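You operate a simulated robot arm through the tools that you are given. There is no shell and no other tool. Be economical: measure what you need, move in short steps, check, and stop when the job is done.

You are at the controls of a simulated two-armed robot. One attempt, no reset.

Task
Under the lower shelf, swap the HOLD and LOW cards and hang ORDER on the peg between them.

The check looks at the end state, three seconds after you hand in, the way a careful person would. Anything else that was tipped, shoved, dropped, spilled or broken makes it a failure.

Robot
Two 7-joint arms with fingered hands on one trunk, on a base that drives. Base frame: it is fixed to the floor where the robot stands at the start and does not move with it; the origin is under the middle of the robot, x ahead of it, y to its left, z up. Units: mm, degrees, N and s.
The left shoulder is at the start at [20, 182, 1560], the right one opposite. With the tool pointing down near the work surface each hand reaches from about 380 to 780 mm from the robot's upright axis, wherever it stands, measured 20 degrees to its own side. Places, roughly: peg under the far red bin [500, 800, 1400]; peg under the second red bin [600, 500, 1400]; peg under the third red bin [700, 200, 1400]. Payload 3.8 kg a hand.
The TCP of each hand is the grasp point between the finger pads, 30 mm short of the fingertips. In the tool frame z runs along the fingers and y along their closing line. The gripper opens to 104 mm. The gripper's body begins 35 mm behind the TCP. The gripper is a hand of 4 fingers: y runs from the thumb to the fingers, the wrist lies at [-17, -104, -178] in the tool frame, and closing takes about 1.5 s.
Orientation is told as [roll, pitch, yaw] about the base's x, y, z axes, in that order, counted from this pose: with the fingers straight down and the wrist toward the robot, the tool's x, y and z point along [0, 1, 0], [1, 0, 0] and [0, 0, -1] of the base frame.

Tools
- The arms move only by the tool play_rows. It takes "left_motion", "right_motion" or both (then of equal length, played together; a hand with none holds still); each is a list of rows, each a list of 7 numbers: the shift along the tool's x, y, z in units of 25 mm (1.0 is 25 mm), then the turn, a rotation vector about the tool's x, y, z in units of 4 degrees (1.0 is 4 degrees), then the finger opening in mm, from 0 to 104. In form: [[tx, ty, tz, rx, ry, rz, hand], ...]. A call has 1 to 20 rows; each row shifts and turns the commanded pose from where the row before left it, along the tool's axes as they then stand. A call with a number of a shift or a turn outside -1 to 1 is refused whole. A row lasts 0.2 s, in which the tool goes at most 50 mm and 8.6 degrees; a call with a longer step from one row to the next is refused whole, and so is a gripper value outside its range. Where a pose cannot be reached the arm comes as near as it can. A force on the tool above 40 N (or 10 N above the force at the start of the call, whichever is more), or a blocked arm, ends the call early, and 0.2 s more pass. The fingers move at their own pace (about 72 mm/s each) and stop on an object; they squeeze with about 25 N. The grip force told is the motor's: it shows also when the fingers shut on nothing. Time passes only in rows, and 0.2 s behind the last, so rows that do not move let the fingers close. The reply holds the time, the measured pose of the TCP, the force on the tool along the base axes, the opening and the grip force, in the units named above and with some noise, with the torque about the TCP (base axes, N m) and any sound that the robot's microphone picked up.
- Cameras (640 x 400 px; columns grow to the right, rows downward): "scene" is now at [95.6, 41.5, 1771.3]; the picture's right is [0.43, -0.90, 0.00], its down [-0.21, -0.10, -0.97] and it looks along [0.88, 0.42, -0.23] (base axes); focal length 290 px, centre (320, 200). "left" rides on the left gripper at [-66, -90, -126] in its tool frame; the picture's right is [-0.78, -0.30, 0.56], its down [0.57, -0.70, 0.42] and it looks along [0.26, 0.65, 0.71] (tool axes); focal length 275 px, centre (320, 200). "right" rides on the right gripper at [66, -90, -125] in its tool frame; the picture's right is [-0.78, 0.30, -0.56], its down [-0.57, -0.70, 0.42] and it looks along [-0.26, 0.65, 0.71] (tool axes); focal length 275 px, centre (320, 200). There is no depth. A picture from a camera that has moved, and an enlarged one, comes with that camera's place and axes in the base frame and with its lens.
- grab_frame(camera): a new picture of that camera. The clock stands still meanwhile.
- slide_trunk(by): slides the trunk up (or, below 0, down) by that many mm; the arms and the scene camera ride with it, the base frame stays. It gives what a move gives, with no picture.
- base_move(legs): drives the robot by 1 to 6 legs, each [ahead, left, turn to the left] in mm, mm and degrees, along the robot's own axes; the way and the turn of a leg run together, so that a leg with both is an arc; at most 1500 mm and 180 degrees a leg. The arms and the cameras ride along, it lands a little off, and it stops where it bumps. It gives what a move gives.
- grasp_type(shape, hand): the hand has 4 fingers and takes this shape, open, in about a second: jaw (thumb against the fingers, like two jaws); tri (thumb and two fingers); tip (a fingertip pinch); poke (one finger out to press); point (the index stretched); flat (the hand flat); cup (the hand cupped); fist (a fist). The gripper value then closes the fingers along that shape, each until it touches; the sizes above hold for jaw. It gives what a move gives, with no picture.
- head_to(pan, tilt): turns the head with the scene camera to pan (to the left, within 86 degrees either way) and tilt (down, from -29 to 69), counted from straight ahead of the robot. It gives what a move gives.
- enlarge(camera, box): a new picture of the part [left, top, right, bottom] of that camera's present view, enlarged. The clock stands still meanwhile.
- close_job(): hands the job in; it is judged then, once.

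Go step by step. Nothing tells you exact positions but the pictures and the camera data: compare them with the known pose of the tool, close in by small moves and look again before you grip or let go. The budget is 120 turns and 92 pictures, counting those below and the enlarged ones. Unless the task says otherwise, let go and move clear before handing in, and close with one line.

The tools are called by a JSON object that holds its "method" and its "body". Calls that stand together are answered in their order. play_rows: Moves the arms, as the interface text tells. Its arguments: {"type":"object","properties":{"left_motion":{"type":"array","items":{"type":"array","items":{"type":"number"}}},"right_motion":{"type":"array","items":{"type":"array","items":{"type":"number"}}}},"required":[]} The other tools are called the same way: slide_trunk (by) slides the trunk up or down; grasp_type (shape, hand) gives the hand a shape; base_move (legs) drives the base; head_to (pan, tilt) turns the head that bears the scene camera; grab_frame (camera) takes a picture; enlarge (camera, box) takes an enlarged picture of a part of a camera's view; close_job () hands the job in.

At the start:

```text
time_s: 0.0
left_tcp_pos: [236.3, 360.4, 1573.6]
left_orientation: [0.1, -0.1, 0.0]
left_contact_force: [-0.1, 0.2, -0.1]
left_moment: [0.04, 0.01, 0.03]
left_width: 103.9
left_grip_force: 0.0
left_shape: jaw
right_tcp_pos: [364.5, 19.5, 1652.0]
right_orientation: [0.1, -0.1, -0.1]
right_contact_force: [0.0, -0.5, -0.2]
right_moment: [0.0, -0.01, 0.01]
right_width: 103.5
right_grip_force: 0.2
right_shape: jaw
trunk travel left (down, up): [-710.0, 46.0]
robot x, y, heading: [0.8, -1.6, 0.3]
head pan, tilt: [25.8, 13.5]
```

scene: 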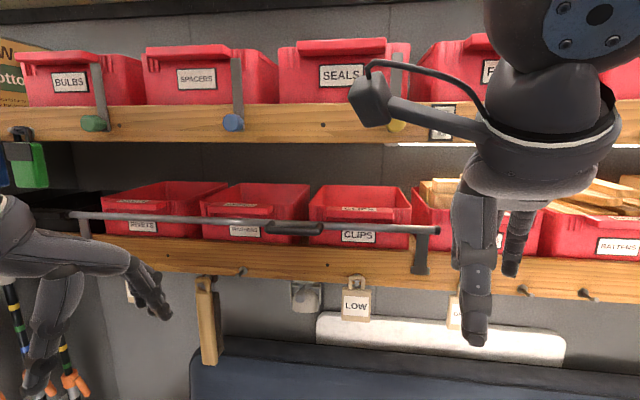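
right: 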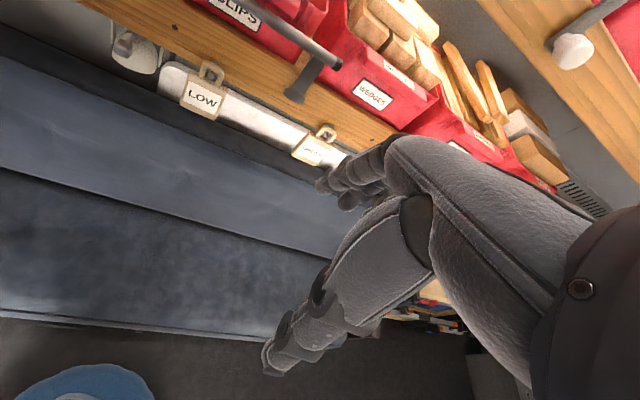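
left: 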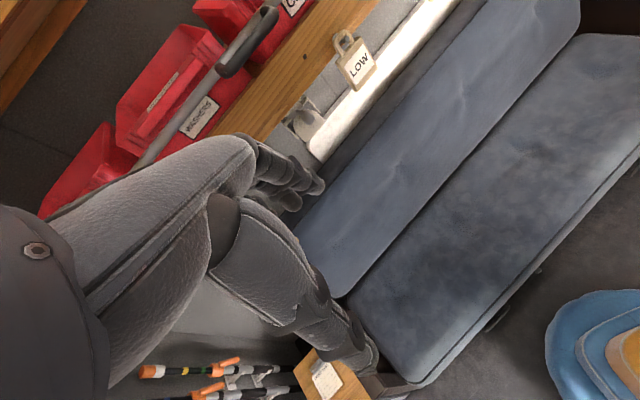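

I see the lower shelf with cards hanging from pegs under its edge; LOW is visible, and the right arm hides another one. I'll zoom in to find HOLD and ORDER first.

{"method": "enlarge", "body": {"camera": "scene", "box": [100, 230, 420, 400]}}

{"method": "enlarge", "body": {"camera": "right", "box": [80, 0, 400, 200]}}

{"method": "enlarge", "body": {"camera": "scene", "box": [400, 230, 640, 380]}}

```text
2.00 times, centred on (260, 315) of scene
camera zoom: at [95.6, 41.5, 1771.3], right [0.43, -0.9, 0.0], down [-0.21, -0.1, -0.97], along [0.88, 0.42, -0.23], focal length 580 px, centre (440, -30)
```

zoom: 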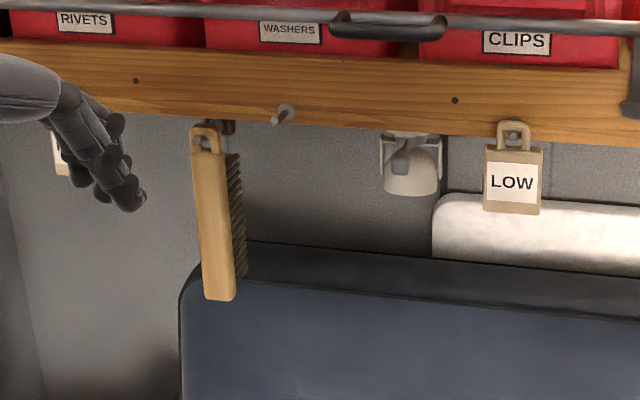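

```text
2.00 times, centred on (240, 100) of right
camera zoom: at [275.8, 86.1, 1778.4], right [0.3, -0.78, 0.56], down [-0.7, -0.57, -0.43], along [0.65, -0.26, -0.71], focal length 551 px, centre (480, 400)
```

zoom: 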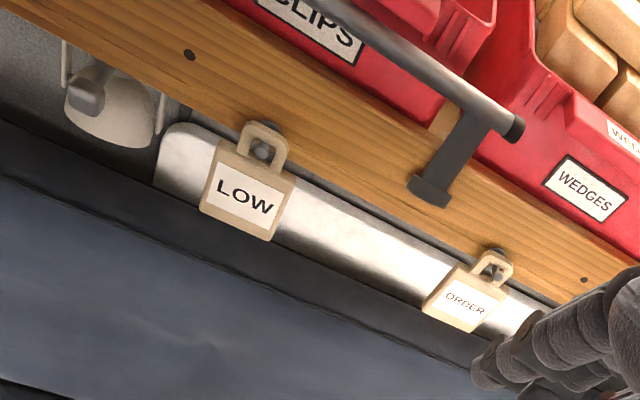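

```text
2.67 times, centred on (520, 305) of scene
camera zoom: at [95.6, 41.5, 1771.3], right [0.43, -0.9, 0.0], down [-0.21, -0.1, -0.97], along [0.88, 0.42, -0.23], focal length 773 px, centre (-213, -80)
```

zoom: 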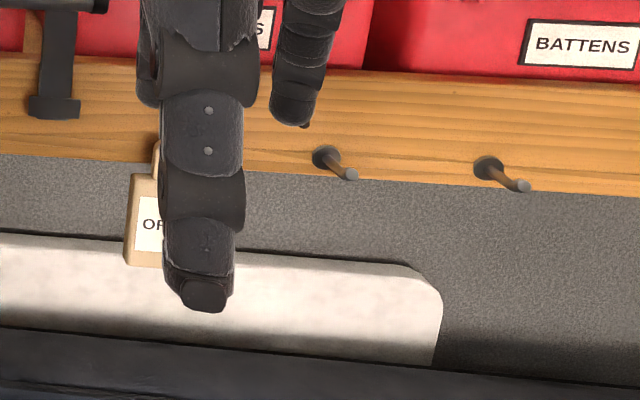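

LOW hangs under CLIPS, ORDER is to its right, and a free peg is beside the brush. HOLD is probably behind the left hand, so I'll move both hands out of the view.

{"method": "play_rows", "body": {"left_motion": [[0, -1, 0, 0, 0, 0, 104], [0, -1, 0, 0, 0, 0, 104], [0, -1, 0, 0, 0, 0, 104], [0, -1, 0, 0, 0, 0, 104], [0, 0, 0, 0, 0, 0, 104], [0, 0, 0, 0, 0, 0, 104], [0, 0, 0, 0, 0, 0, 104], [0, 0, 0, 0, 0, 0, 104]], "right_motion": [[-1, 0, 0, 0, 0, 0, 104], [-1, 0, 0, 0, 0, 0, 104], [-1, 0, 0, 0, 0, 0, 104], [-1, 0, 0, 0, 0, 0, 104], [-1, 0, 0, 0, 0, 0, 104], [-1, 0, 0, 0, 0, 0, 104], [-1, 0, 0, 0, 0, 0, 104], [-1, 0, 0, 0, 0, 0, 104]]}}

{"method": "head_to", "body": {"pan": 45, "tilt": 25}}

{"method": "grab_frame", "body": {"camera": "scene"}}

```text
time_s: 1.8
left_tcp_pos: [141.6, 369.2, 1590.1]
left_orientation: [-0.1, 0.0, -0.1]
left_contact_force: [-1.0, -1.0, 0.8]
left_moment: [0.03, 0.02, 0.0]
left_width: 103.8
left_grip_force: 0.0
left_shape: jaw
left hand out of reach, approached as far as the arm can: row 1, 2, 3, 4
right_tcp_pos: [364.7, -181.7, 1651.2]
right_orientation: [0.1, 0.1, -0.1]
right_contact_force: [0.0, -0.3, -0.7]
right_moment: [0.0, 0.01, 0.02]
right_width: 103.6
right_grip_force: 0.2
right_shape: jaw
trunk travel left (down, up): [-710.0, 46.0]
robot x, y, heading: [1.2, 2.7, 0.1]
head pan, tilt: [25.8, 13.5]
```

```text
time_s: 2.6
left_tcp_pos: [140.8, 371.1, 1590.5]
left_orientation: [-0.1, -0.1, 0.0]
left_contact_force: [-0.2, -0.4, 0.6]
left_moment: [-0.03, -0.02, 0.0]
left_width: 104.0
left_grip_force: 0.1
left_shape: jaw
right_tcp_pos: [364.1, -180.6, 1652.6]
right_orientation: [0.2, 0.0, -0.1]
right_contact_force: [0.7, -0.1, 0.2]
right_moment: [-0.03, -0.01, 0.01]
right_width: 103.8
right_grip_force: 0.1
right_shape: jaw
trunk travel left (down, up): [-710.0, 46.0]
robot x, y, heading: [-1.2, -1.5, 0.1]
head pan, tilt: [45.0, 25.0]
```

```text
85 pictures are left
camera scene: at [76.6, 66.3, 1752.6], right [0.71, -0.71, 0.0], down [-0.3, -0.3, -0.91], along [0.64, 0.64, -0.42], focal length 290 px, centre (320, 200)
```

scene: 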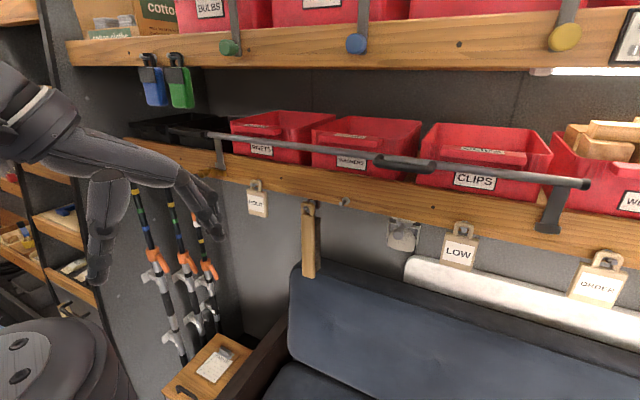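

{"method": "enlarge", "body": {"camera": "scene", "box": [220, 160, 380, 260]}}

{"method": "enlarge", "body": {"camera": "scene", "box": [370, 190, 640, 340]}}

```text
4.00 times, centred on (300, 210) of scene
camera zoom: at [76.6, 66.3, 1752.6], right [0.71, -0.71, 0.0], down [-0.3, -0.3, -0.91], along [0.64, 0.64, -0.42], focal length 1160 px, centre (400, 160)
```

zoom: 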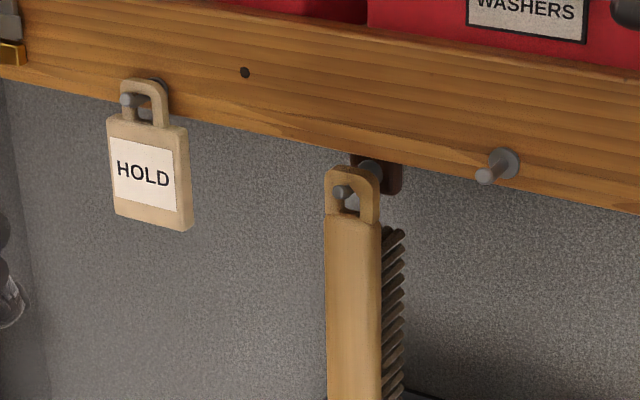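

```text
2.37 times, centred on (505, 265) of scene
camera zoom: at [76.6, 66.3, 1752.6], right [0.71, -0.71, 0.0], down [-0.3, -0.3, -0.91], along [0.64, 0.64, -0.42], focal length 687 px, centre (-118, 46)
```

zoom: 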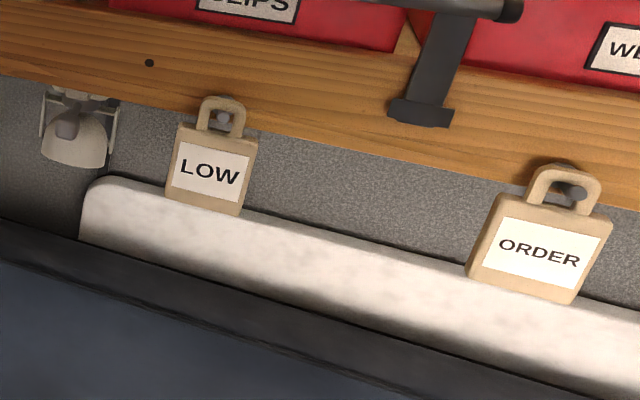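

HOLD hangs far left under RIVETS, the free peg right of the brush is the middle one, LOW is under CLIPS and ORDER is further right. Now I'll check the floor and clearances before driving along the shelf.

{"method": "head_to", "body": {"pan": 45, "tilt": 62}}

{"method": "grab_frame", "body": {"camera": "scene"}}

{"method": "head_to", "body": {"pan": 0, "tilt": 55}}

{"method": "grab_frame", "body": {"camera": "scene"}}

```text
time_s: 3.6
left_tcp_pos: [141.0, 371.8, 1589.7]
left_orientation: [0.0, 0.0, 0.0]
left_contact_force: [-0.1, -0.1, -0.4]
left_moment: [-0.02, 0.02, -0.02]
left_width: 103.9
left_grip_force: 0.1
left_shape: jaw
right_tcp_pos: [364.0, -179.4, 1652.4]
right_orientation: [0.1, 0.0, -0.1]
right_contact_force: [-0.5, 0.4, 0.1]
right_moment: [0.0, 0.02, 0.0]
right_width: 103.5
right_grip_force: 0.0
right_shape: jaw
trunk travel left (down, up): [-710.0, 46.0]
robot x, y, heading: [3.9, 0.7, 0.1]
head pan, tilt: [45.0, 62.0]
```

```text
82 pictures are left
camera scene: at [57.1, 46.3, 1700.3], right [0.71, -0.71, 0.0], down [-0.62, -0.62, -0.47], along [0.33, 0.33, -0.88], focal length 290 px, centre (320, 200)
```

scene: 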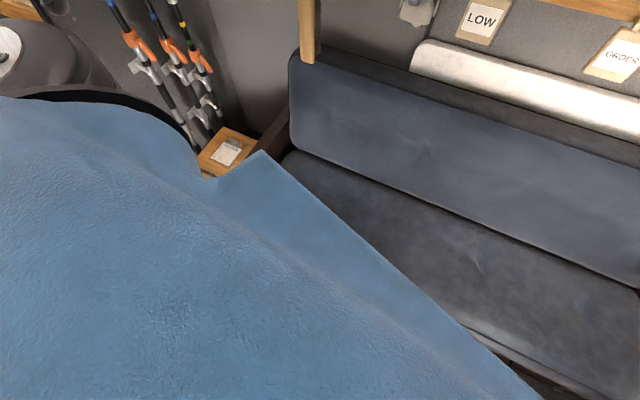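

```text
time_s: 4.8
left_tcp_pos: [141.5, 371.0, 1590.8]
left_orientation: [-0.1, 0.0, 0.0]
left_contact_force: [-0.2, 0.2, 0.3]
left_moment: [0.0, -0.01, -0.01]
left_width: 104.0
left_grip_force: 0.0
left_shape: jaw
right_tcp_pos: [364.4, -180.9, 1652.4]
right_orientation: [0.0, 0.1, -0.1]
right_contact_force: [0.0, -0.1, -0.3]
right_moment: [-0.01, 0.0, -0.01]
right_width: 103.7
right_grip_force: 0.1
right_shape: jaw
trunk travel left (down, up): [-710.0, 46.0]
robot x, y, heading: [0.6, -0.1, -0.2]
head pan, tilt: [0.0, 55.0]
```

```text
81 pictures are left
camera scene: at [83.6, 0.8, 1708.5], right [0.0, -1.0, 0.0], down [-0.82, 0.0, -0.57], along [0.57, 0.0, -0.82], focal length 290 px, centre (320, 200)
```

scene: 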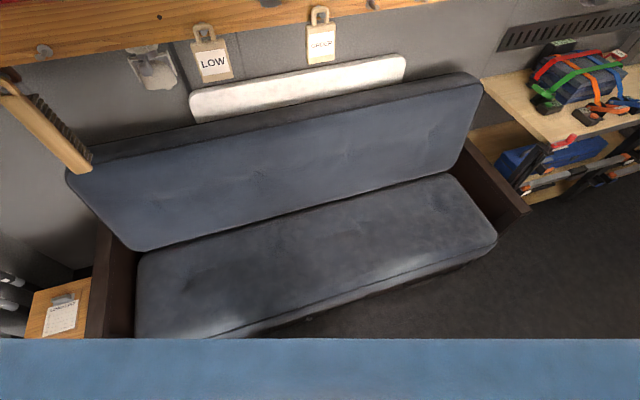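

The sofa front is about 480 mm away and parallel to the shelf, and all the pegs lie on a line about 715 mm out. I'll turn to face the shelf squarely and lower the trunk so I can grip the cards from below.

{"method": "base_move", "body": {"legs": [[0, 0, 18.4]]}}

{"method": "slide_trunk", "body": {"by": -300}}

{"method": "head_to", "body": {"pan": 0, "tilt": 5}}

{"method": "grab_frame", "body": {"camera": "scene"}}

```text
time_s: 6.2
left_tcp_pos: [16.4, 396.5, 1590.2]
left_orientation: [0.0, 0.1, 18.5]
left_contact_force: [0.2, -0.5, 0.3]
left_moment: [0.0, 0.0, -0.02]
left_width: 103.6
left_grip_force: 0.1
left_shape: jaw
right_tcp_pos: [403.2, -56.8, 1652.9]
right_orientation: [0.1, 0.0, 18.3]
right_contact_force: [0.5, -1.0, -0.1]
right_moment: [-0.02, 0.02, 0.0]
right_width: 103.3
right_grip_force: 0.1
right_shape: jaw
trunk travel left (down, up): [-710.0, 46.0]
robot x, y, heading: [-2.3, -0.4, 18.5]
head pan, tilt: [0.0, 55.0]
```

```text
time_s: 9.2
left_tcp_pos: [16.0, 396.8, 1289.9]
left_orientation: [-0.2, 0.1, 18.4]
left_contact_force: [-0.2, -0.4, 0.3]
left_moment: [0.0, 0.0, 0.0]
left_width: 103.4
left_grip_force: 0.1
left_shape: jaw
right_tcp_pos: [402.1, -56.2, 1352.3]
right_orientation: [0.1, 0.0, 18.4]
right_contact_force: [-0.1, 0.2, -0.4]
right_moment: [0.0, 0.02, -0.01]
right_width: 103.5
right_grip_force: 0.0
right_shape: jaw
trunk travel left (down, up): [-410.0, 346.0]
robot x, y, heading: [-0.8, -1.3, 18.3]
head pan, tilt: [0.0, 55.0]
```

```text
time_s: 10.4
left_tcp_pos: [17.2, 396.3, 1289.1]
left_orientation: [0.0, 0.0, 18.3]
left_contact_force: [-0.7, -0.6, -0.5]
left_moment: [-0.01, -0.02, -0.01]
left_width: 103.6
left_grip_force: 0.0
left_shape: jaw
right_tcp_pos: [402.4, -56.3, 1352.6]
right_orientation: [0.1, 0.1, 18.4]
right_contact_force: [-0.4, -0.9, 0.1]
right_moment: [0.0, 0.01, 0.03]
right_width: 103.6
right_grip_force: 0.1
right_shape: jaw
trunk travel left (down, up): [-410.0, 346.0]
robot x, y, heading: [-1.6, -0.4, 18.4]
head pan, tilt: [0.0, 5.0]
```

```text
80 pictures are left
camera scene: at [124.3, 41.7, 1484.1], right [0.32, -0.95, 0.0], down [-0.08, -0.03, -1.0], along [0.95, 0.31, -0.09], focal length 290 px, centre (320, 200)
```

scene: 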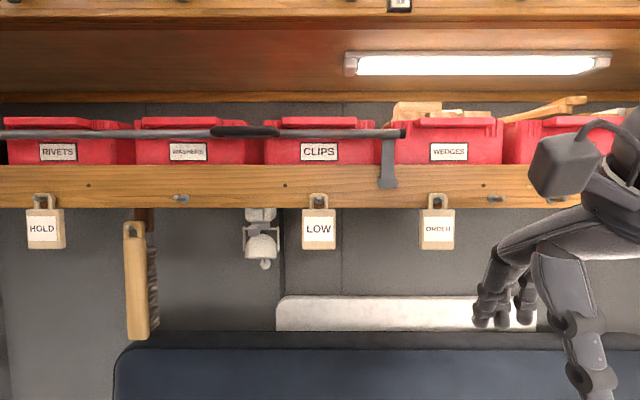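

The frontal view is clear: HOLD, brush, free peg, LOW and ORDER run left to right. I'll zoom in for peg and card details.

{"method": "enlarge", "body": {"camera": "scene", "box": [240, 170, 400, 270]}}

{"method": "enlarge", "body": {"camera": "scene", "box": [100, 170, 260, 270]}}

{"method": "enlarge", "body": {"camera": "scene", "box": [380, 170, 540, 270]}}

```text
4.00 times, centred on (320, 220) of scene
camera zoom: at [124.3, 41.7, 1484.1], right [0.32, -0.95, 0.0], down [-0.08, -0.03, -1.0], along [0.95, 0.31, -0.09], focal length 1160 px, centre (320, 120)
```

zoom: 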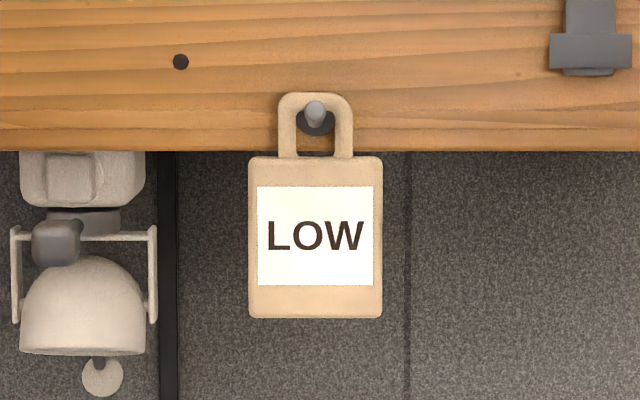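

```text
4.00 times, centred on (180, 220) of scene
camera zoom: at [124.3, 41.7, 1484.1], right [0.32, -0.95, 0.0], down [-0.08, -0.03, -1.0], along [0.95, 0.31, -0.09], focal length 1160 px, centre (880, 120)
```

zoom: 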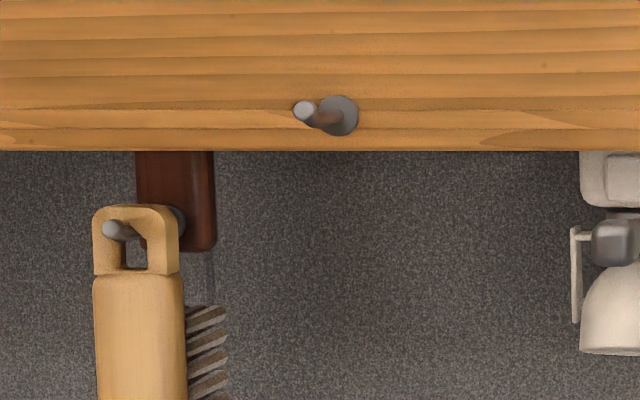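

```text
4.00 times, centred on (460, 220) of scene
camera zoom: at [124.3, 41.7, 1484.1], right [0.32, -0.95, 0.0], down [-0.08, -0.03, -1.0], along [0.95, 0.31, -0.09], focal length 1160 px, centre (-240, 120)
```

zoom: 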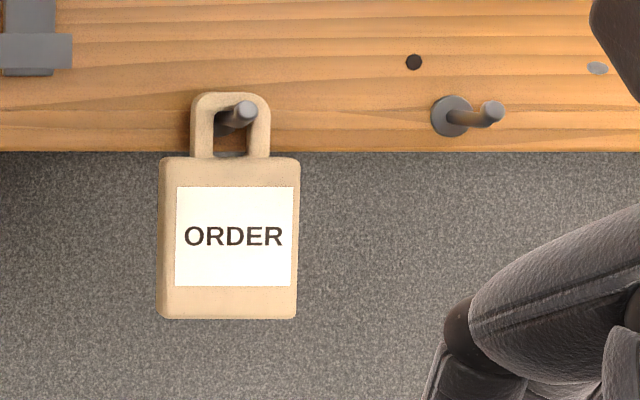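

The pegs rise slightly toward their tips and stick out about 36 mm. Each card body is about 71 × 85 mm, spanning z 1323–1410. I'll bring the left hand ahead and roll its fingers inward, then up, to grip the cards from below.

{"method": "play_rows", "body": {"left_motion": [[0, 1, 0, 0, -1, 0, 104], [0, 1, 0, 0, -1, 0, 104], [0, 1, 0, 0, -1, 0, 104], [0, 1, 0, 0, -1, 0, 104], [0, 1, 0, 0, -1, 0, 104], [0, 1, 0, 0, -1, 0, 104], [0, 1, 0, 0, -1, 0, 104], [0, 1, 0, 0, -1, 0, 104], [0, 1, 0, 0, -1, 0, 104], [0, 1, 0, 0, -1, 0, 104], [0, 1, 0, 0, -1, 0, 104], [0, 0, 0, 0, -1, 0, 104], [0, 0, 0, 0, -1, 0, 104], [0, 0, 0, 0, -1, 0, 104], [0, 0, 0, 0, -1, 0, 104], [0, 0, 0, 0, -1, 0, 104], [0, 0, 0, 0, -1, 0, 104], [0, 0, 0, 0, -1, 0, 104], [0, 0, 0, 0, -1, 0, 104], [0, 0, 0, 0, -1, 0, 104]]}}

```text
time_s: 14.6
left_tcp_pos: [278.0, 483.8, 1290.5]
left_orientation: [-80.2, 0.2, 18.3]
left_contact_force: [-0.2, -0.1, 0.1]
left_moment: [-0.01, 0.0, 0.01]
left_width: 103.7
left_grip_force: 0.0
left_shape: jaw
right_tcp_pos: [402.6, -57.4, 1351.8]
right_orientation: [0.1, 0.0, 18.3]
right_contact_force: [-0.7, -0.5, -0.2]
right_moment: [0.0, 0.01, 0.01]
right_width: 103.6
right_grip_force: 0.1
right_shape: jaw
trunk travel left (down, up): [-410.0, 346.0]
robot x, y, heading: [2.5, 2.0, 18.5]
head pan, tilt: [0.0, 5.0]
```

{"method": "play_rows", "body": {"left_motion": [[0, 0, 0.8, 0, -1, 0, 104], [0, 0, 0.8, 0, -1, 0, 104], [0, 0, 0.8, 0, -1, 0, 104], [0, 0, 0.8, 0, -1, 0, 104], [0, 0, 0.8, 0, -1, 0, 104], [0, 0, 0.8, 0, -1, 0, 104], [0, 0, 0.8, 0, -1, 0, 104], [0, 0, 0.8, 0, -1, 0, 104], [0, 0, 0, 0, -1, 0, 104], [0, 0, 0, 0, -1, 0, 104], [0, 0, 0, 0, -1, 0, 104], [0, 0, 0, 0, -1, 0, 104], [0, 0, 0, 0, -1, 0, 104], [0, 0, 0, 0, -1, 0, 104], [0, 0, 0, 0, -1, 0, 104], [0, 0, 0, 0, -1, 0, 104], [0, 0, 0, 0, -1, 0, 104], [0, 0, 0, 0, -1, 0, 104], [0, 0, 0, 0, -1, 0, 104], [0, 0, 0, 0, -1, 0, 104]]}}

{"method": "play_rows", "body": {"left_motion": [[0, 0, 0, 0, -1, 0, 104], [0, 0, 0, 0, -1, 0, 104], [0, 0, 0, 0, -1, 0, 104], [0, 0, 0, 0, -1, 0, 104], [0, 0, 0, 0, -1, 0, 104], [0, 0, 0, 0, 0, 0, 104]]}}

{"method": "grab_frame", "body": {"camera": "scene"}}

{"method": "grab_frame", "body": {"camera": "left"}}

```text
time_s: 18.8
left_tcp_pos: [239.4, 351.1, 1311.7]
left_orientation: [-119.6, 0.3, 18.2]
left_contact_force: [0.7, 0.4, 0.7]
left_moment: [0.01, 0.0, -0.03]
left_width: 103.7
left_grip_force: 0.1
left_shape: jaw
left hand out of reach, approached as far as the arm can: row 5, 6, 7, 8, 9, 10, 11, 12, 13, 14, 15, 16, 17, 18, 19, 20
right_tcp_pos: [403.2, -56.6, 1352.0]
right_orientation: [0.1, 0.0, 18.3]
right_contact_force: [-0.4, 0.1, 0.3]
right_moment: [0.02, -0.01, 0.0]
right_width: 103.6
right_grip_force: 0.0
right_shape: jaw
trunk travel left (down, up): [-410.0, 346.0]
robot x, y, heading: [2.0, -1.5, 18.8]
head pan, tilt: [0.0, 5.0]
```

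```text
time_s: 20.2
left_tcp_pos: [238.8, 350.1, 1311.7]
left_orientation: [-119.5, 0.3, 18.2]
left_contact_force: [-0.3, 0.5, 0.2]
left_moment: [0.0, 0.01, -0.01]
left_width: 103.5
left_grip_force: 0.0
left_shape: jaw
left hand out of reach, approached as far as the arm can: row 1, 2, 3, 4, 5
right_tcp_pos: [402.5, -57.2, 1351.6]
right_orientation: [0.0, 0.0, 18.4]
right_contact_force: [0.3, 0.1, -0.6]
right_moment: [0.0, 0.02, 0.01]
right_width: 103.5
right_grip_force: 0.1
right_shape: jaw
trunk travel left (down, up): [-410.0, 346.0]
robot x, y, heading: [-1.9, 0.0, 18.4]
head pan, tilt: [0.0, 5.0]
```

```text
76 pictures are left
camera scene: at [124.3, 41.8, 1484.1], right [0.32, -0.95, 0.0], down [-0.08, -0.03, -1.0], along [0.95, 0.31, -0.09], focal length 290 px, centre (320, 200)
```

scene: 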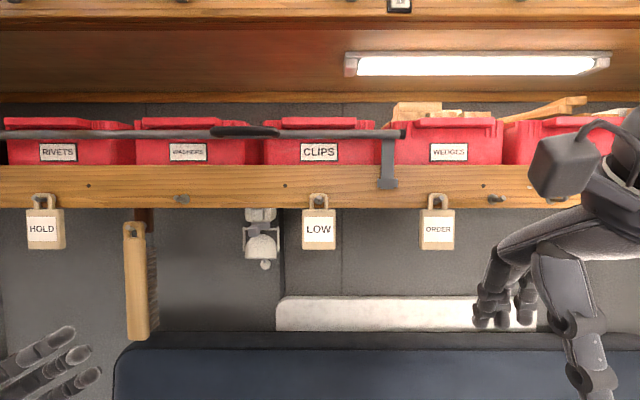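

```text
75 pictures are left
camera left: at [109.0, 456.4, 1306.5], right [-0.24, -0.19, 0.95], down [-0.46, -0.84, -0.28], along [0.85, -0.51, 0.12], focal length 275 px, centre (320, 200)
```

left: 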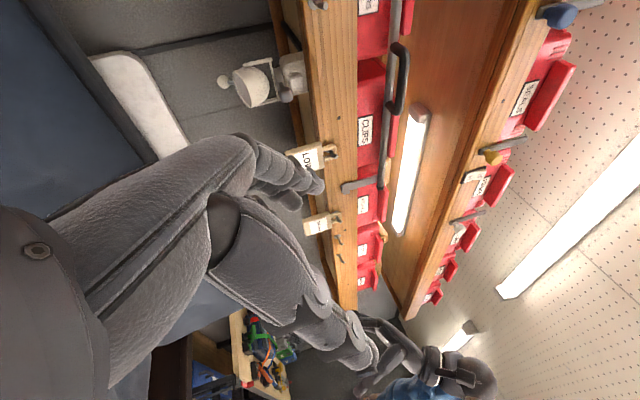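

The left hand stops at a 120° roll, which still works: fingers sideways and slightly up. The brush is left of the middle peg and the lamp sits behind the card line, so I'll use the right hand, fingers pointing left and up, for every card.

{"method": "play_rows", "body": {"right_motion": [[0, 0.3, 0, 0, 1, 0, 104], [0, 0.3, 0, 0, 1, 0, 104], [0, 0.3, 0, 0, 1, 0, 104], [0, 0.3, 0, 0, 1, 0, 104], [0, 0.3, 0, 0, 1, 0, 104], [0, 0.3, 0, 0, 1, 0, 104], [0, 0.3, 0, 0, 1, 0, 104], [0, 0.3, 0, 0, 1, 0, 104], [0, 0.3, 0, 0, 1, 0, 104], [0, 0.3, 0, 0, 1, 0, 104], [0, 0.3, 0, 0, 1, 0, 104], [0, 0.3, 0, 0, 1, 0, 104], [0, 0.3, 0, 0, 1, 0, 104], [0, 0.3, 0, 0, 1, 0, 104], [0, 0.3, 0, 0, 1, 0, 104], [0, 0.3, 0, 0, 1, 0, 104], [0, 0.3, 0, 0, 1, 0, 104], [0, 0.3, 0, 0, 1, 0, 104], [0, 0.3, 0, 0, 1, 0, 104], [0, 0.3, 0, 0, 1, 0, 104]]}}

{"method": "play_rows", "body": {"right_motion": [[-0.5, 0.3, 0, 0, 1, 0, 104], [-0.5, 0.3, 0, 0, 1, 0, 104], [-0.5, 0.3, 0, 0, 1, 0, 104], [-0.5, 0.3, 0, 0, 1, 0, 104], [-0.3, 0.3, 0, 0, 1, 0, 104], [0, 0, 0, 0, 1, 0, 104], [0, 0, 0, 0, 1, 0, 104], [0, 0, 0, 0, 1, 0, 104], [0, 0, 0, 0, 0, 0, 104]]}}

{"method": "grab_frame", "body": {"camera": "scene"}}

{"method": "grab_frame", "body": {"camera": "right"}}

```text
time_s: 24.4
left_tcp_pos: [238.1, 350.5, 1310.4]
left_orientation: [-119.6, 0.3, 18.3]
left_contact_force: [0.1, 0.0, -0.3]
left_moment: [0.04, -0.01, 0.0]
left_width: 103.6
left_grip_force: 0.2
left_shape: jaw
right_tcp_pos: [544.2, -9.9, 1352.8]
right_orientation: [80.2, 0.1, 18.3]
right_contact_force: [0.1, 0.5, 0.4]
right_moment: [-0.01, 0.03, -0.01]
right_width: 103.7
right_grip_force: 0.1
right_shape: jaw
trunk travel left (down, up): [-410.0, 346.0]
robot x, y, heading: [1.3, -3.4, 18.5]
head pan, tilt: [0.0, 5.0]
```

```text
time_s: 26.4
left_tcp_pos: [239.9, 351.2, 1309.3]
left_orientation: [-119.6, 0.4, 18.3]
left_contact_force: [0.1, 0.6, -0.4]
left_moment: [0.01, 0.0, -0.01]
left_width: 103.7
left_grip_force: 0.1
left_shape: jaw
right_tcp_pos: [582.0, -0.8, 1294.9]
right_orientation: [112.2, 0.0, 18.2]
right_contact_force: [-0.2, -0.4, -0.6]
right_moment: [0.0, 0.02, 0.02]
right_width: 103.4
right_grip_force: 0.1
right_shape: jaw
trunk travel left (down, up): [-410.0, 346.0]
robot x, y, heading: [0.7, -0.0, 18.3]
head pan, tilt: [0.0, 5.0]
```

```text
74 pictures are left
camera scene: at [124.3, 41.6, 1484.2], right [0.32, -0.95, 0.0], down [-0.08, -0.03, -1.0], along [0.95, 0.31, -0.09], focal length 290 px, centre (320, 200)
```

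scene: 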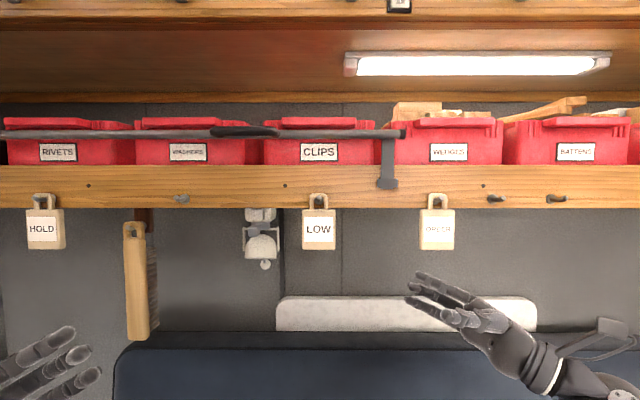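

```text
73 pictures are left
camera right: at [541.5, -161.7, 1309.7], right [0.35, -0.12, -0.93], down [-0.86, 0.36, -0.37], along [0.38, 0.93, 0.02], focal length 275 px, centre (320, 200)
```

right: 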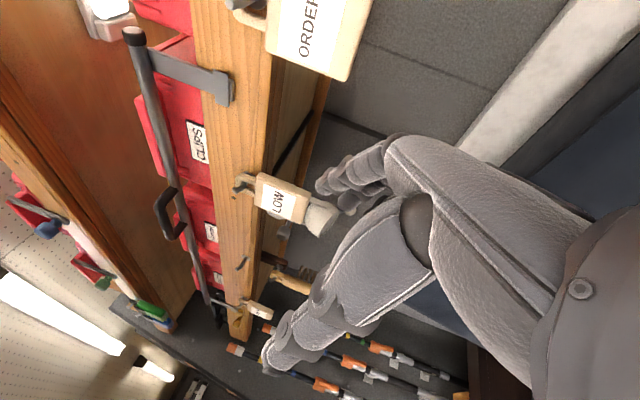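

The hand reaches the pose well, and its camera gives a side view along the shelf. I'll zoom in to measure the depth of LOW and its peg.

{"method": "enlarge", "body": {"camera": "right", "box": [200, 130, 360, 230]}}

```text
4.00 times, centred on (280, 180) of right
camera zoom: at [541.5, -161.7, 1309.7], right [0.35, -0.12, -0.93], down [-0.86, 0.36, -0.37], along [0.38, 0.93, 0.02], focal length 1101 px, centre (480, 280)
```

zoom: 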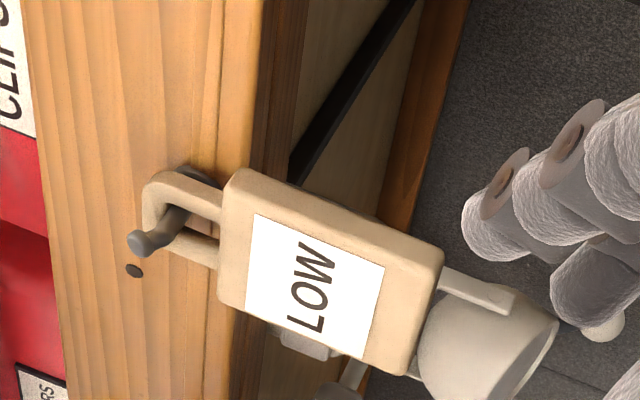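

LOW's body is centred at about 719 mm out with its bottom at z 1331, and the peg tip is at 699 mm and z 1439. I'll move the open hand under LOW, about 20 mm below it, and check.

{"method": "play_rows", "body": {"right_motion": [[-0.476, 0.835, 0.777, 0, 0, 0, 104], [-0.476, 0.835, 0.777, 0, 0, 0, 104], [-0.476, 0.835, 0.777, 0, 0, 0, 104], [-0.476, 0.835, 0.777, 0, 0, 0, 104], [-0.476, 0.835, 0.777, 0, 0, 0, 104], [-0.476, 0.835, 0.777, 0, 0, 0, 104], [-0.476, 0.835, 0.777, 0, 0, 0, 104], [-0.476, 0.835, 0.777, 0, 0, 0, 104], [0, 0, 0, 0, 0, 0, 104], [0, 0, 0, 0, 0, 0, 104]]}}

{"method": "grab_frame", "body": {"camera": "scene"}}

{"method": "grab_frame", "body": {"camera": "right"}}

```text
time_s: 28.6
left_tcp_pos: [237.9, 351.1, 1311.5]
left_orientation: [-119.7, 0.3, 18.3]
left_contact_force: [-0.4, 0.0, 0.1]
left_moment: [0.02, 0.01, 0.02]
left_width: 103.7
left_grip_force: 0.1
left_shape: jaw
right_tcp_pos: [684.4, 225.0, 1265.5]
right_orientation: [112.1, 0.1, 18.3]
right_contact_force: [-0.2, -0.1, 0.3]
right_moment: [0.02, 0.0, -0.02]
right_width: 103.8
right_grip_force: 0.1
right_shape: jaw
trunk travel left (down, up): [-410.0, 346.0]
robot x, y, heading: [0.5, -2.4, 18.3]
head pan, tilt: [0.0, 5.0]
```

```text
71 pictures are left
camera scene: at [124.3, 42.4, 1484.1], right [0.32, -0.95, 0.0], down [-0.08, -0.03, -1.0], along [0.95, 0.31, -0.09], focal length 290 px, centre (320, 200)
```

scene: 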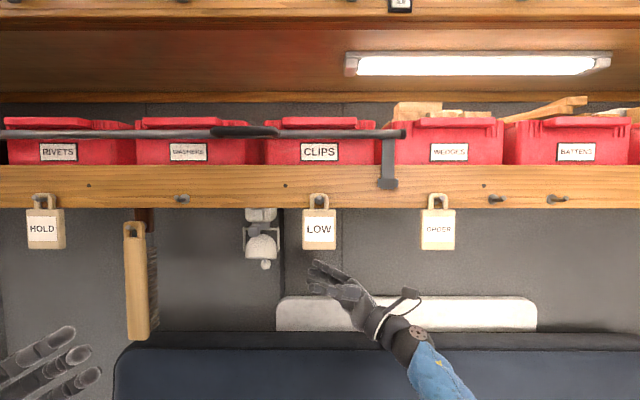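

```text
70 pictures are left
camera right: at [644.6, 62.1, 1280.4], right [0.35, -0.12, -0.93], down [-0.86, 0.36, -0.37], along [0.38, 0.93, 0.02], focal length 275 px, centre (320, 200)
```

right: 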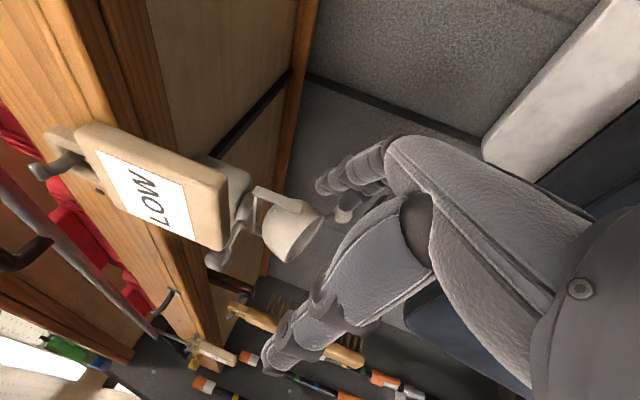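

The hand is centred under LOW, so I'll rise 87 mm with the open jaws straddling the card.

{"method": "play_rows", "body": {"right_motion": [[0.538, 0, 0.2175, 0, 0, 0, 104], [0.538, 0, 0.2175, 0, 0, 0, 104], [0.538, 0, 0.2175, 0, 0, 0, 104], [0.538, 0, 0.2175, 0, 0, 0, 104], [0.538, 0, 0.2175, 0, 0, 0, 104], [0.538, 0, 0.2175, 0, 0, 0, 104], [0, 0, 0, 0, 0, 0, 104], [0, 0, 0, 0, 0, 0, 104]]}}

{"method": "enlarge", "body": {"camera": "scene", "box": [240, 170, 400, 270]}}

{"method": "grab_frame", "body": {"camera": "right"}}

```text
time_s: 30.4
left_tcp_pos: [239.5, 351.4, 1312.1]
left_orientation: [-119.6, 0.3, 18.4]
left_contact_force: [0.6, -0.6, -1.1]
left_moment: [0.0, -0.01, -0.01]
left_width: 103.8
left_grip_force: 0.0
left_shape: jaw
right_tcp_pos: [684.0, 223.4, 1351.3]
right_orientation: [112.0, 0.0, 18.3]
right_contact_force: [-0.3, -1.2, 0.4]
right_moment: [0.03, 0.0, 0.01]
right_width: 103.4
right_grip_force: 0.0
right_shape: jaw
trunk travel left (down, up): [-410.0, 346.0]
robot x, y, heading: [-1.9, -2.3, 18.3]
head pan, tilt: [0.0, 5.0]
```

```text
4.00 times, centred on (320, 220) of scene
camera zoom: at [124.3, 41.8, 1484.1], right [0.32, -0.95, 0.0], down [-0.08, -0.03, -1.0], along [0.95, 0.31, -0.09], focal length 1160 px, centre (320, 120)
```

zoom: 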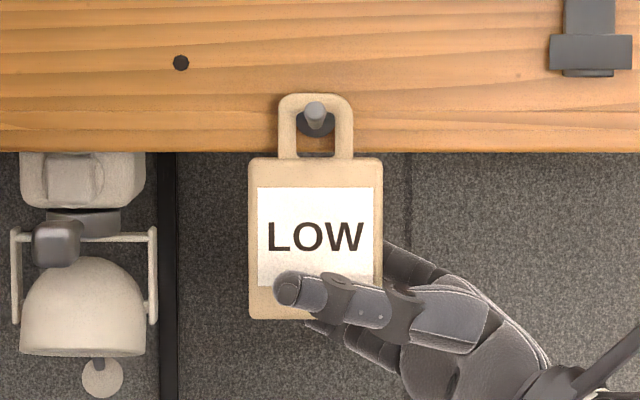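

```text
68 pictures are left
camera right: at [644.5, 61.2, 1367.4], right [0.35, -0.12, -0.93], down [-0.86, 0.36, -0.37], along [0.38, 0.93, 0.02], focal length 275 px, centre (320, 200)
```

right: 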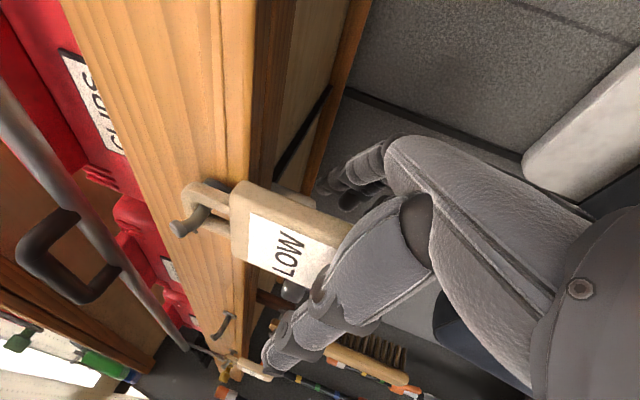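

The thumb is in front of the card and the fingers are behind it. I'll rise another 12 mm and close.

{"method": "play_rows", "body": {"right_motion": [[0.445, 0, 0.18, 0, 0, 0, 104], [0, 0, 0, 0, 0, 0, 60], [0, 0, 0, 0, 0, 0, 30], [0, 0, 0, 0, 0, 0, 0], [0, 0, 0, 0, 0, 0, 0], [0, 0, 0, 0, 0, 0, 0], [0, 0, 0, 0, 0, 0, 0], [0, 0, 0, 0, 0, 0, 0], [0, 0, 0, 0, 0, 0, 0], [0, 0, 0, 0, 0, 0, 0]]}}

{"method": "enlarge", "body": {"camera": "scene", "box": [240, 170, 400, 270]}}

{"method": "enlarge", "body": {"camera": "right", "box": [120, 100, 440, 300]}}

```text
time_s: 32.6
left_tcp_pos: [238.7, 351.0, 1310.2]
left_orientation: [-119.5, 0.2, 18.4]
left_contact_force: [0.3, -0.1, 0.6]
left_moment: [-0.04, 0.01, 0.0]
left_width: 103.7
left_grip_force: 0.0
left_shape: jaw
right_tcp_pos: [683.5, 222.8, 1362.9]
right_orientation: [112.1, 0.1, 18.2]
right_contact_force: [-0.2, -0.7, 0.3]
right_moment: [0.03, 0.02, 0.0]
right_width: 10.5
right_grip_force: 25.0
right_shape: jaw
trunk travel left (down, up): [-410.0, 346.0]
robot x, y, heading: [-0.2, 1.0, 18.5]
head pan, tilt: [0.0, 5.0]
```

```text
4.00 times, centred on (320, 220) of scene
camera zoom: at [124.3, 41.8, 1484.1], right [0.32, -0.95, 0.0], down [-0.08, -0.03, -1.0], along [0.95, 0.31, -0.09], focal length 1160 px, centre (320, 120)
```

zoom: 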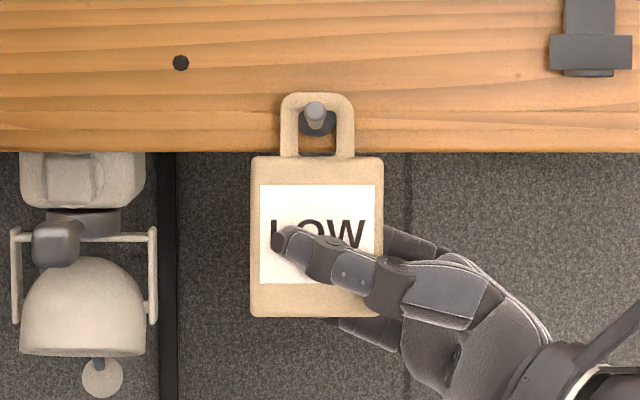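

```text
2.00 times, centred on (280, 200) of right
camera zoom: at [644.3, 60.7, 1379.1], right [0.35, -0.12, -0.93], down [-0.86, 0.36, -0.37], along [0.38, 0.93, 0.02], focal length 551 px, centre (400, 200)
```

zoom: 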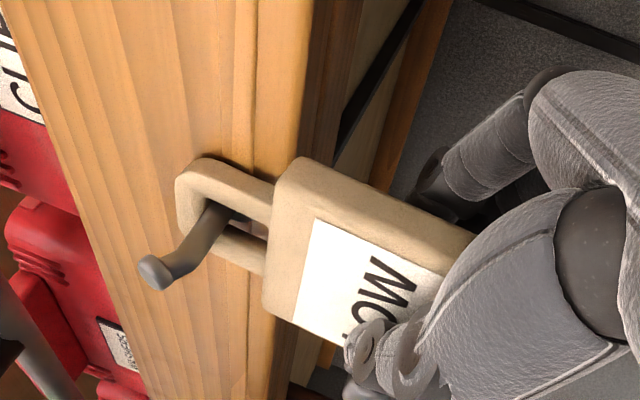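

LOW is gripped at 10.5 mm and the peg slopes up about 17° to its tip. I'll lift 7 mm, then draw it out along the peg slope.

{"method": "play_rows", "body": {"right_motion": [[0.13, 0, 0.053, 0, 0, 0, 0], [0.13, 0, 0.053, 0, 0, 0, 0], [0.111, -0.4, 0.045, 0, 0, 0, 0], [0.111, -0.4, 0.045, 0, 0, 0, 0], [0.111, -0.4, 0.045, 0, 0, 0, 0], [0.111, -0.4, 0.045, 0, 0, 0, 0], [0.111, -0.4, 0.045, 0, 0, 0, 0], [0.111, -0.4, 0.045, 0, 0, 0, 0], [0, -0.6, 0, 0, 0, 0, 0], [0, -0.6, 0, 0, 0, 0, 0], [0, -0.6, 0, 0, 0, 0, 0], [0, -0.6, 0, 0, 0, 0, 0], [0, 0, 0, 0, 0, 0, 0]]}}

{"method": "grab_frame", "body": {"camera": "scene"}}

{"method": "grab_frame", "body": {"camera": "right"}}

```text
time_s: 35.4
left_tcp_pos: [239.7, 350.8, 1310.3]
left_orientation: [-119.7, 0.3, 18.3]
left_contact_force: [-0.1, -0.3, -0.1]
left_moment: [0.0, 0.03, -0.01]
left_width: 103.6
left_grip_force: 0.1
left_shape: jaw
right_tcp_pos: [569.4, 184.0, 1389.0]
right_orientation: [112.1, 0.0, 18.2]
right_contact_force: [0.3, 0.5, -0.9]
right_moment: [-0.02, 0.0, -0.02]
right_width: 10.6
right_grip_force: 24.8
right_shape: jaw
trunk travel left (down, up): [-410.0, 346.0]
robot x, y, heading: [2.9, 4.7, 18.5]
head pan, tilt: [0.0, 5.0]
```

```text
65 pictures are left
camera scene: at [124.6, 41.8, 1484.1], right [0.32, -0.95, 0.0], down [-0.08, -0.03, -1.0], along [0.95, 0.31, -0.09], focal length 290 px, centre (320, 200)
```

scene: 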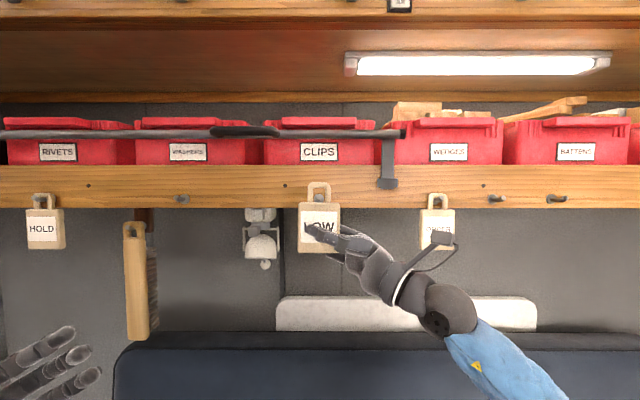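

```text
64 pictures are left
camera right: at [529.6, 22.6, 1404.2], right [0.35, -0.12, -0.93], down [-0.86, 0.36, -0.37], along [0.38, 0.93, 0.02], focal length 275 px, centre (320, 200)
```

right: 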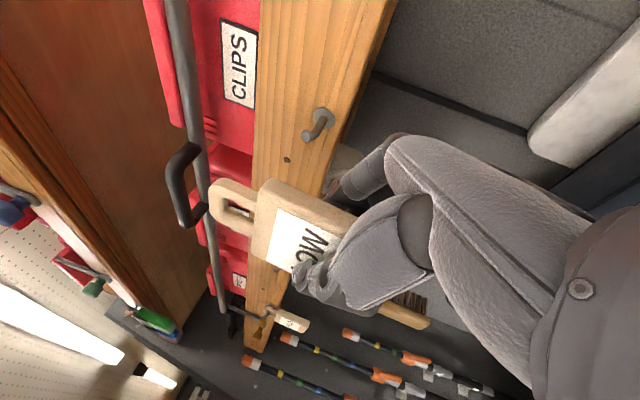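

LOW is free of its peg and held cleanly at 599 mm out. I'll drive left 280 mm to face the middle peg.

{"method": "base_move", "body": {"legs": [[0, 280, 0]]}}

{"method": "grab_frame", "body": {"camera": "scene"}}

{"method": "enlarge", "body": {"camera": "scene", "box": [240, 170, 400, 270]}}

{"method": "grab_frame", "body": {"camera": "right"}}

```text
time_s: 37.3
left_tcp_pos: [151.9, 616.6, 1309.8]
left_orientation: [-119.7, 0.4, 18.1]
left_contact_force: [0.1, 0.4, 0.5]
left_moment: [0.02, 0.01, -0.02]
left_width: 103.5
left_grip_force: 0.0
left_shape: jaw
right_tcp_pos: [481.2, 450.3, 1389.3]
right_orientation: [111.9, -0.1, 18.2]
right_contact_force: [-0.1, 1.0, -0.3]
right_moment: [0.0, -0.02, -0.01]
right_width: 10.7
right_grip_force: 25.7
right_shape: jaw
trunk travel left (down, up): [-410.0, 346.0]
robot x, y, heading: [-90.8, 265.2, 18.0]
head pan, tilt: [0.0, 5.0]
```

```text
63 pictures are left
camera scene: at [36.0, 308.7, 1484.1], right [0.31, -0.95, 0.0], down [-0.08, -0.03, -1.0], along [0.95, 0.31, -0.09], focal length 290 px, centre (320, 200)
```

scene: 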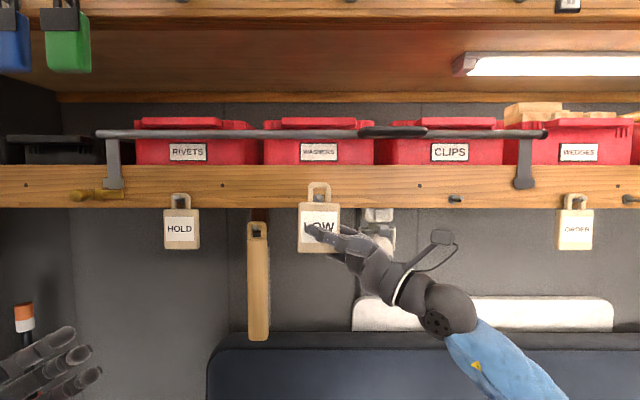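

```text
4.00 times, centred on (320, 220) of scene
camera zoom: at [36.0, 308.7, 1484.1], right [0.31, -0.95, 0.0], down [-0.08, -0.03, -1.0], along [0.95, 0.31, -0.09], focal length 1160 px, centre (320, 120)
```

zoom: 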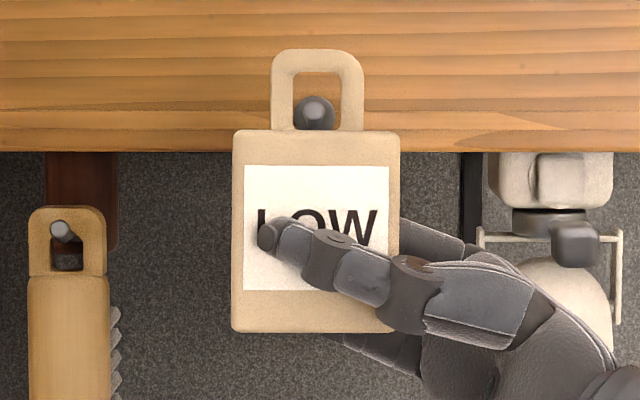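

```text
61 pictures are left
camera right: at [441.3, 288.3, 1404.4], right [0.35, -0.12, -0.93], down [-0.86, 0.36, -0.37], along [0.38, 0.93, 0.02], focal length 275 px, centre (320, 200)
```

right: 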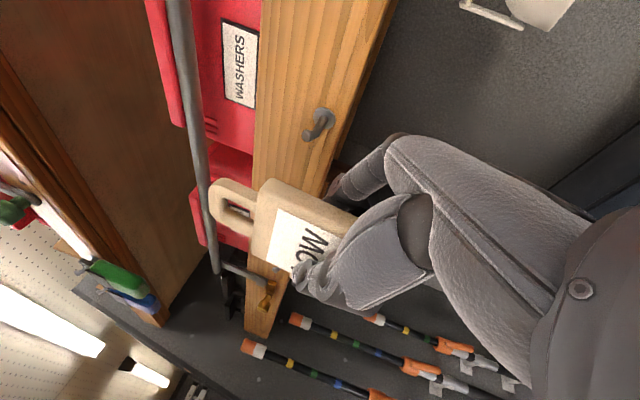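

The view matches the LOW peg view almost exactly. I'll advance 40 mm with a 1 mm nudge left and check alignment before threading the loop.

{"method": "play_rows", "body": {"right_motion": [[-0.015, 0.6, 0.037, 0, 0, 0, 0], [0, 0.5, 0, 0, 0, 0, 0], [0, 0.5, 0, 0, 0, 0, 0], [0, 0, 0, 0, 0, 0, 0], [0, 0, 0, 0, 0, 0, 0]]}}

{"method": "enlarge", "body": {"camera": "scene", "box": [270, 170, 370, 232]}}

{"method": "enlarge", "body": {"camera": "right", "box": [180, 80, 380, 205]}}

```text
time_s: 38.5
left_tcp_pos: [151.0, 615.7, 1310.5]
left_orientation: [-119.6, 0.2, 18.2]
left_contact_force: [0.1, -0.1, -0.7]
left_moment: [0.01, -0.02, -0.02]
left_width: 103.4
left_grip_force: 0.2
left_shape: jaw
right_tcp_pos: [519.3, 461.2, 1390.0]
right_orientation: [112.1, -0.1, 18.0]
right_contact_force: [0.4, 1.4, -0.8]
right_moment: [0.02, -0.02, -0.01]
right_width: 10.6
right_grip_force: 25.3
right_shape: jaw
trunk travel left (down, up): [-410.0, 346.0]
robot x, y, heading: [-88.9, 265.4, 18.3]
head pan, tilt: [0.0, 5.0]
```

```text
6.40 times, centred on (320, 201) of scene
camera zoom: at [36.6, 307.4, 1484.1], right [0.31, -0.95, 0.0], down [-0.08, -0.03, -1.0], along [0.95, 0.31, -0.09], focal length 1856 px, centre (320, 194)
```

zoom: 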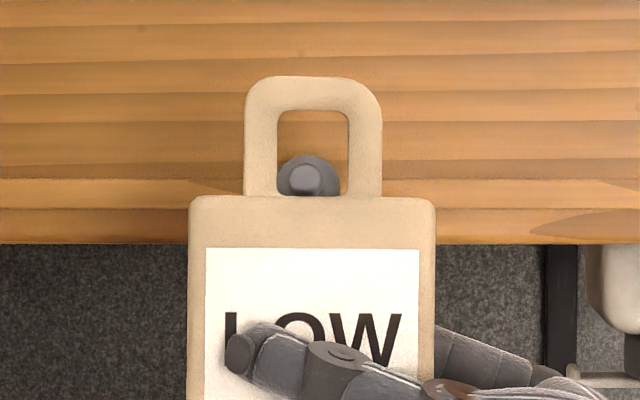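

```text
3.20 times, centred on (280, 142) of right
camera zoom: at [479.3, 300.2, 1404.2], right [0.35, -0.12, -0.93], down [-0.86, 0.36, -0.37], along [0.38, 0.93, 0.02], focal length 881 px, centre (448, 384)
```

zoom: 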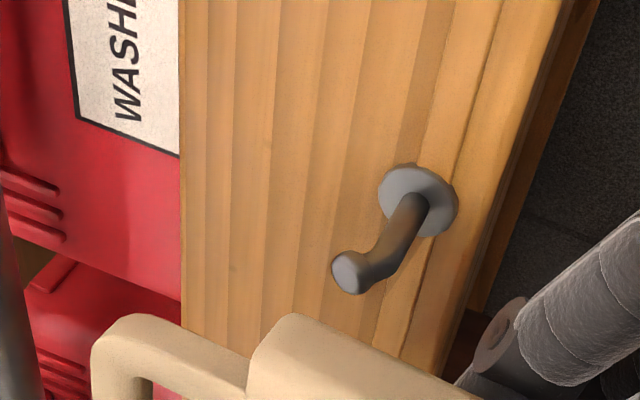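

The peg tip is about 2 mm left of the loop centre and its height matches. I'll correct that and hang the card along the peg slope.

{"method": "play_rows", "body": {"right_motion": [[-0.033, 0.4, 0.082, 0, 0, 0, 0], [0, 0.4, 0, 0, 0, 0, 0], [-0.111, 0.4, -0.045, 0, 0, 0, 0], [-0.111, 0.4, -0.045, 0, 0, 0, 0], [-0.111, 0.4, -0.045, 0, 0, 0, 0], [-0.111, 0.4, -0.045, 0, 0, 0, 0], [-0.111, 0.4, -0.045, 0, 0, 0, 0], [-0.111, 0.4, -0.045, 0, 0, 0, 0], [-0.111, 0, -0.045, 0, 0, 0, 0], [-0.111, 0, -0.045, 0, 0, 0, 0], [0, 0, 0, 0, 0, 0, 0]]}}

{"method": "enlarge", "body": {"camera": "scene", "box": [240, 170, 400, 270]}}

{"method": "enlarge", "body": {"camera": "right", "box": [120, 100, 440, 300]}}

```text
time_s: 40.9
left_tcp_pos: [152.5, 615.5, 1311.2]
left_orientation: [-119.6, 0.4, 18.1]
left_contact_force: [0.3, 0.3, 0.7]
left_moment: [0.02, -0.01, 0.02]
left_width: 103.7
left_grip_force: 0.1
left_shape: jaw
right_tcp_pos: [595.1, 488.2, 1365.6]
right_orientation: [112.1, 0.0, 18.2]
right_contact_force: [-0.2, -0.2, -0.4]
right_moment: [0.03, -0.01, -0.01]
right_width: 10.5
right_grip_force: 25.2
right_shape: jaw
trunk travel left (down, up): [-410.0, 346.0]
robot x, y, heading: [-88.4, 267.1, 18.1]
head pan, tilt: [0.0, 5.0]
```

```text
4.00 times, centred on (320, 220) of scene
camera zoom: at [36.4, 307.4, 1484.1], right [0.31, -0.95, 0.0], down [-0.08, -0.03, -1.0], along [0.95, 0.31, -0.09], focal length 1160 px, centre (320, 120)
```

zoom: 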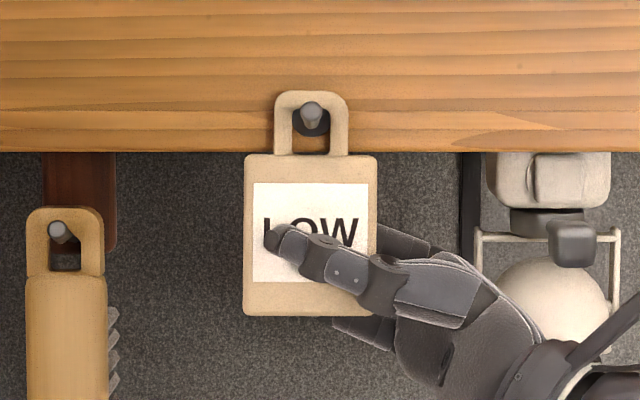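

```text
2.00 times, centred on (280, 200) of right
camera zoom: at [554.6, 327.7, 1380.0], right [0.35, -0.12, -0.93], down [-0.86, 0.36, -0.37], along [0.38, 0.93, 0.02], focal length 551 px, centre (400, 200)
```

zoom: 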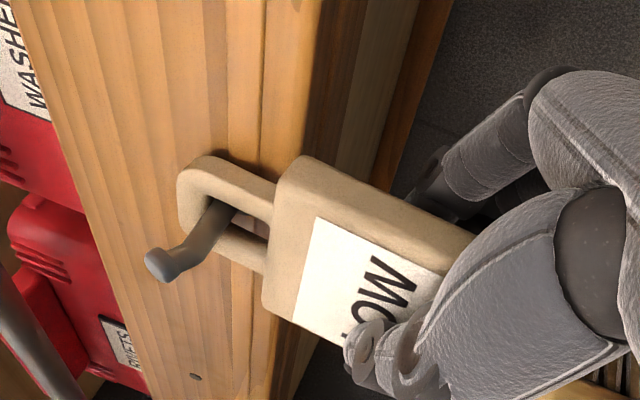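

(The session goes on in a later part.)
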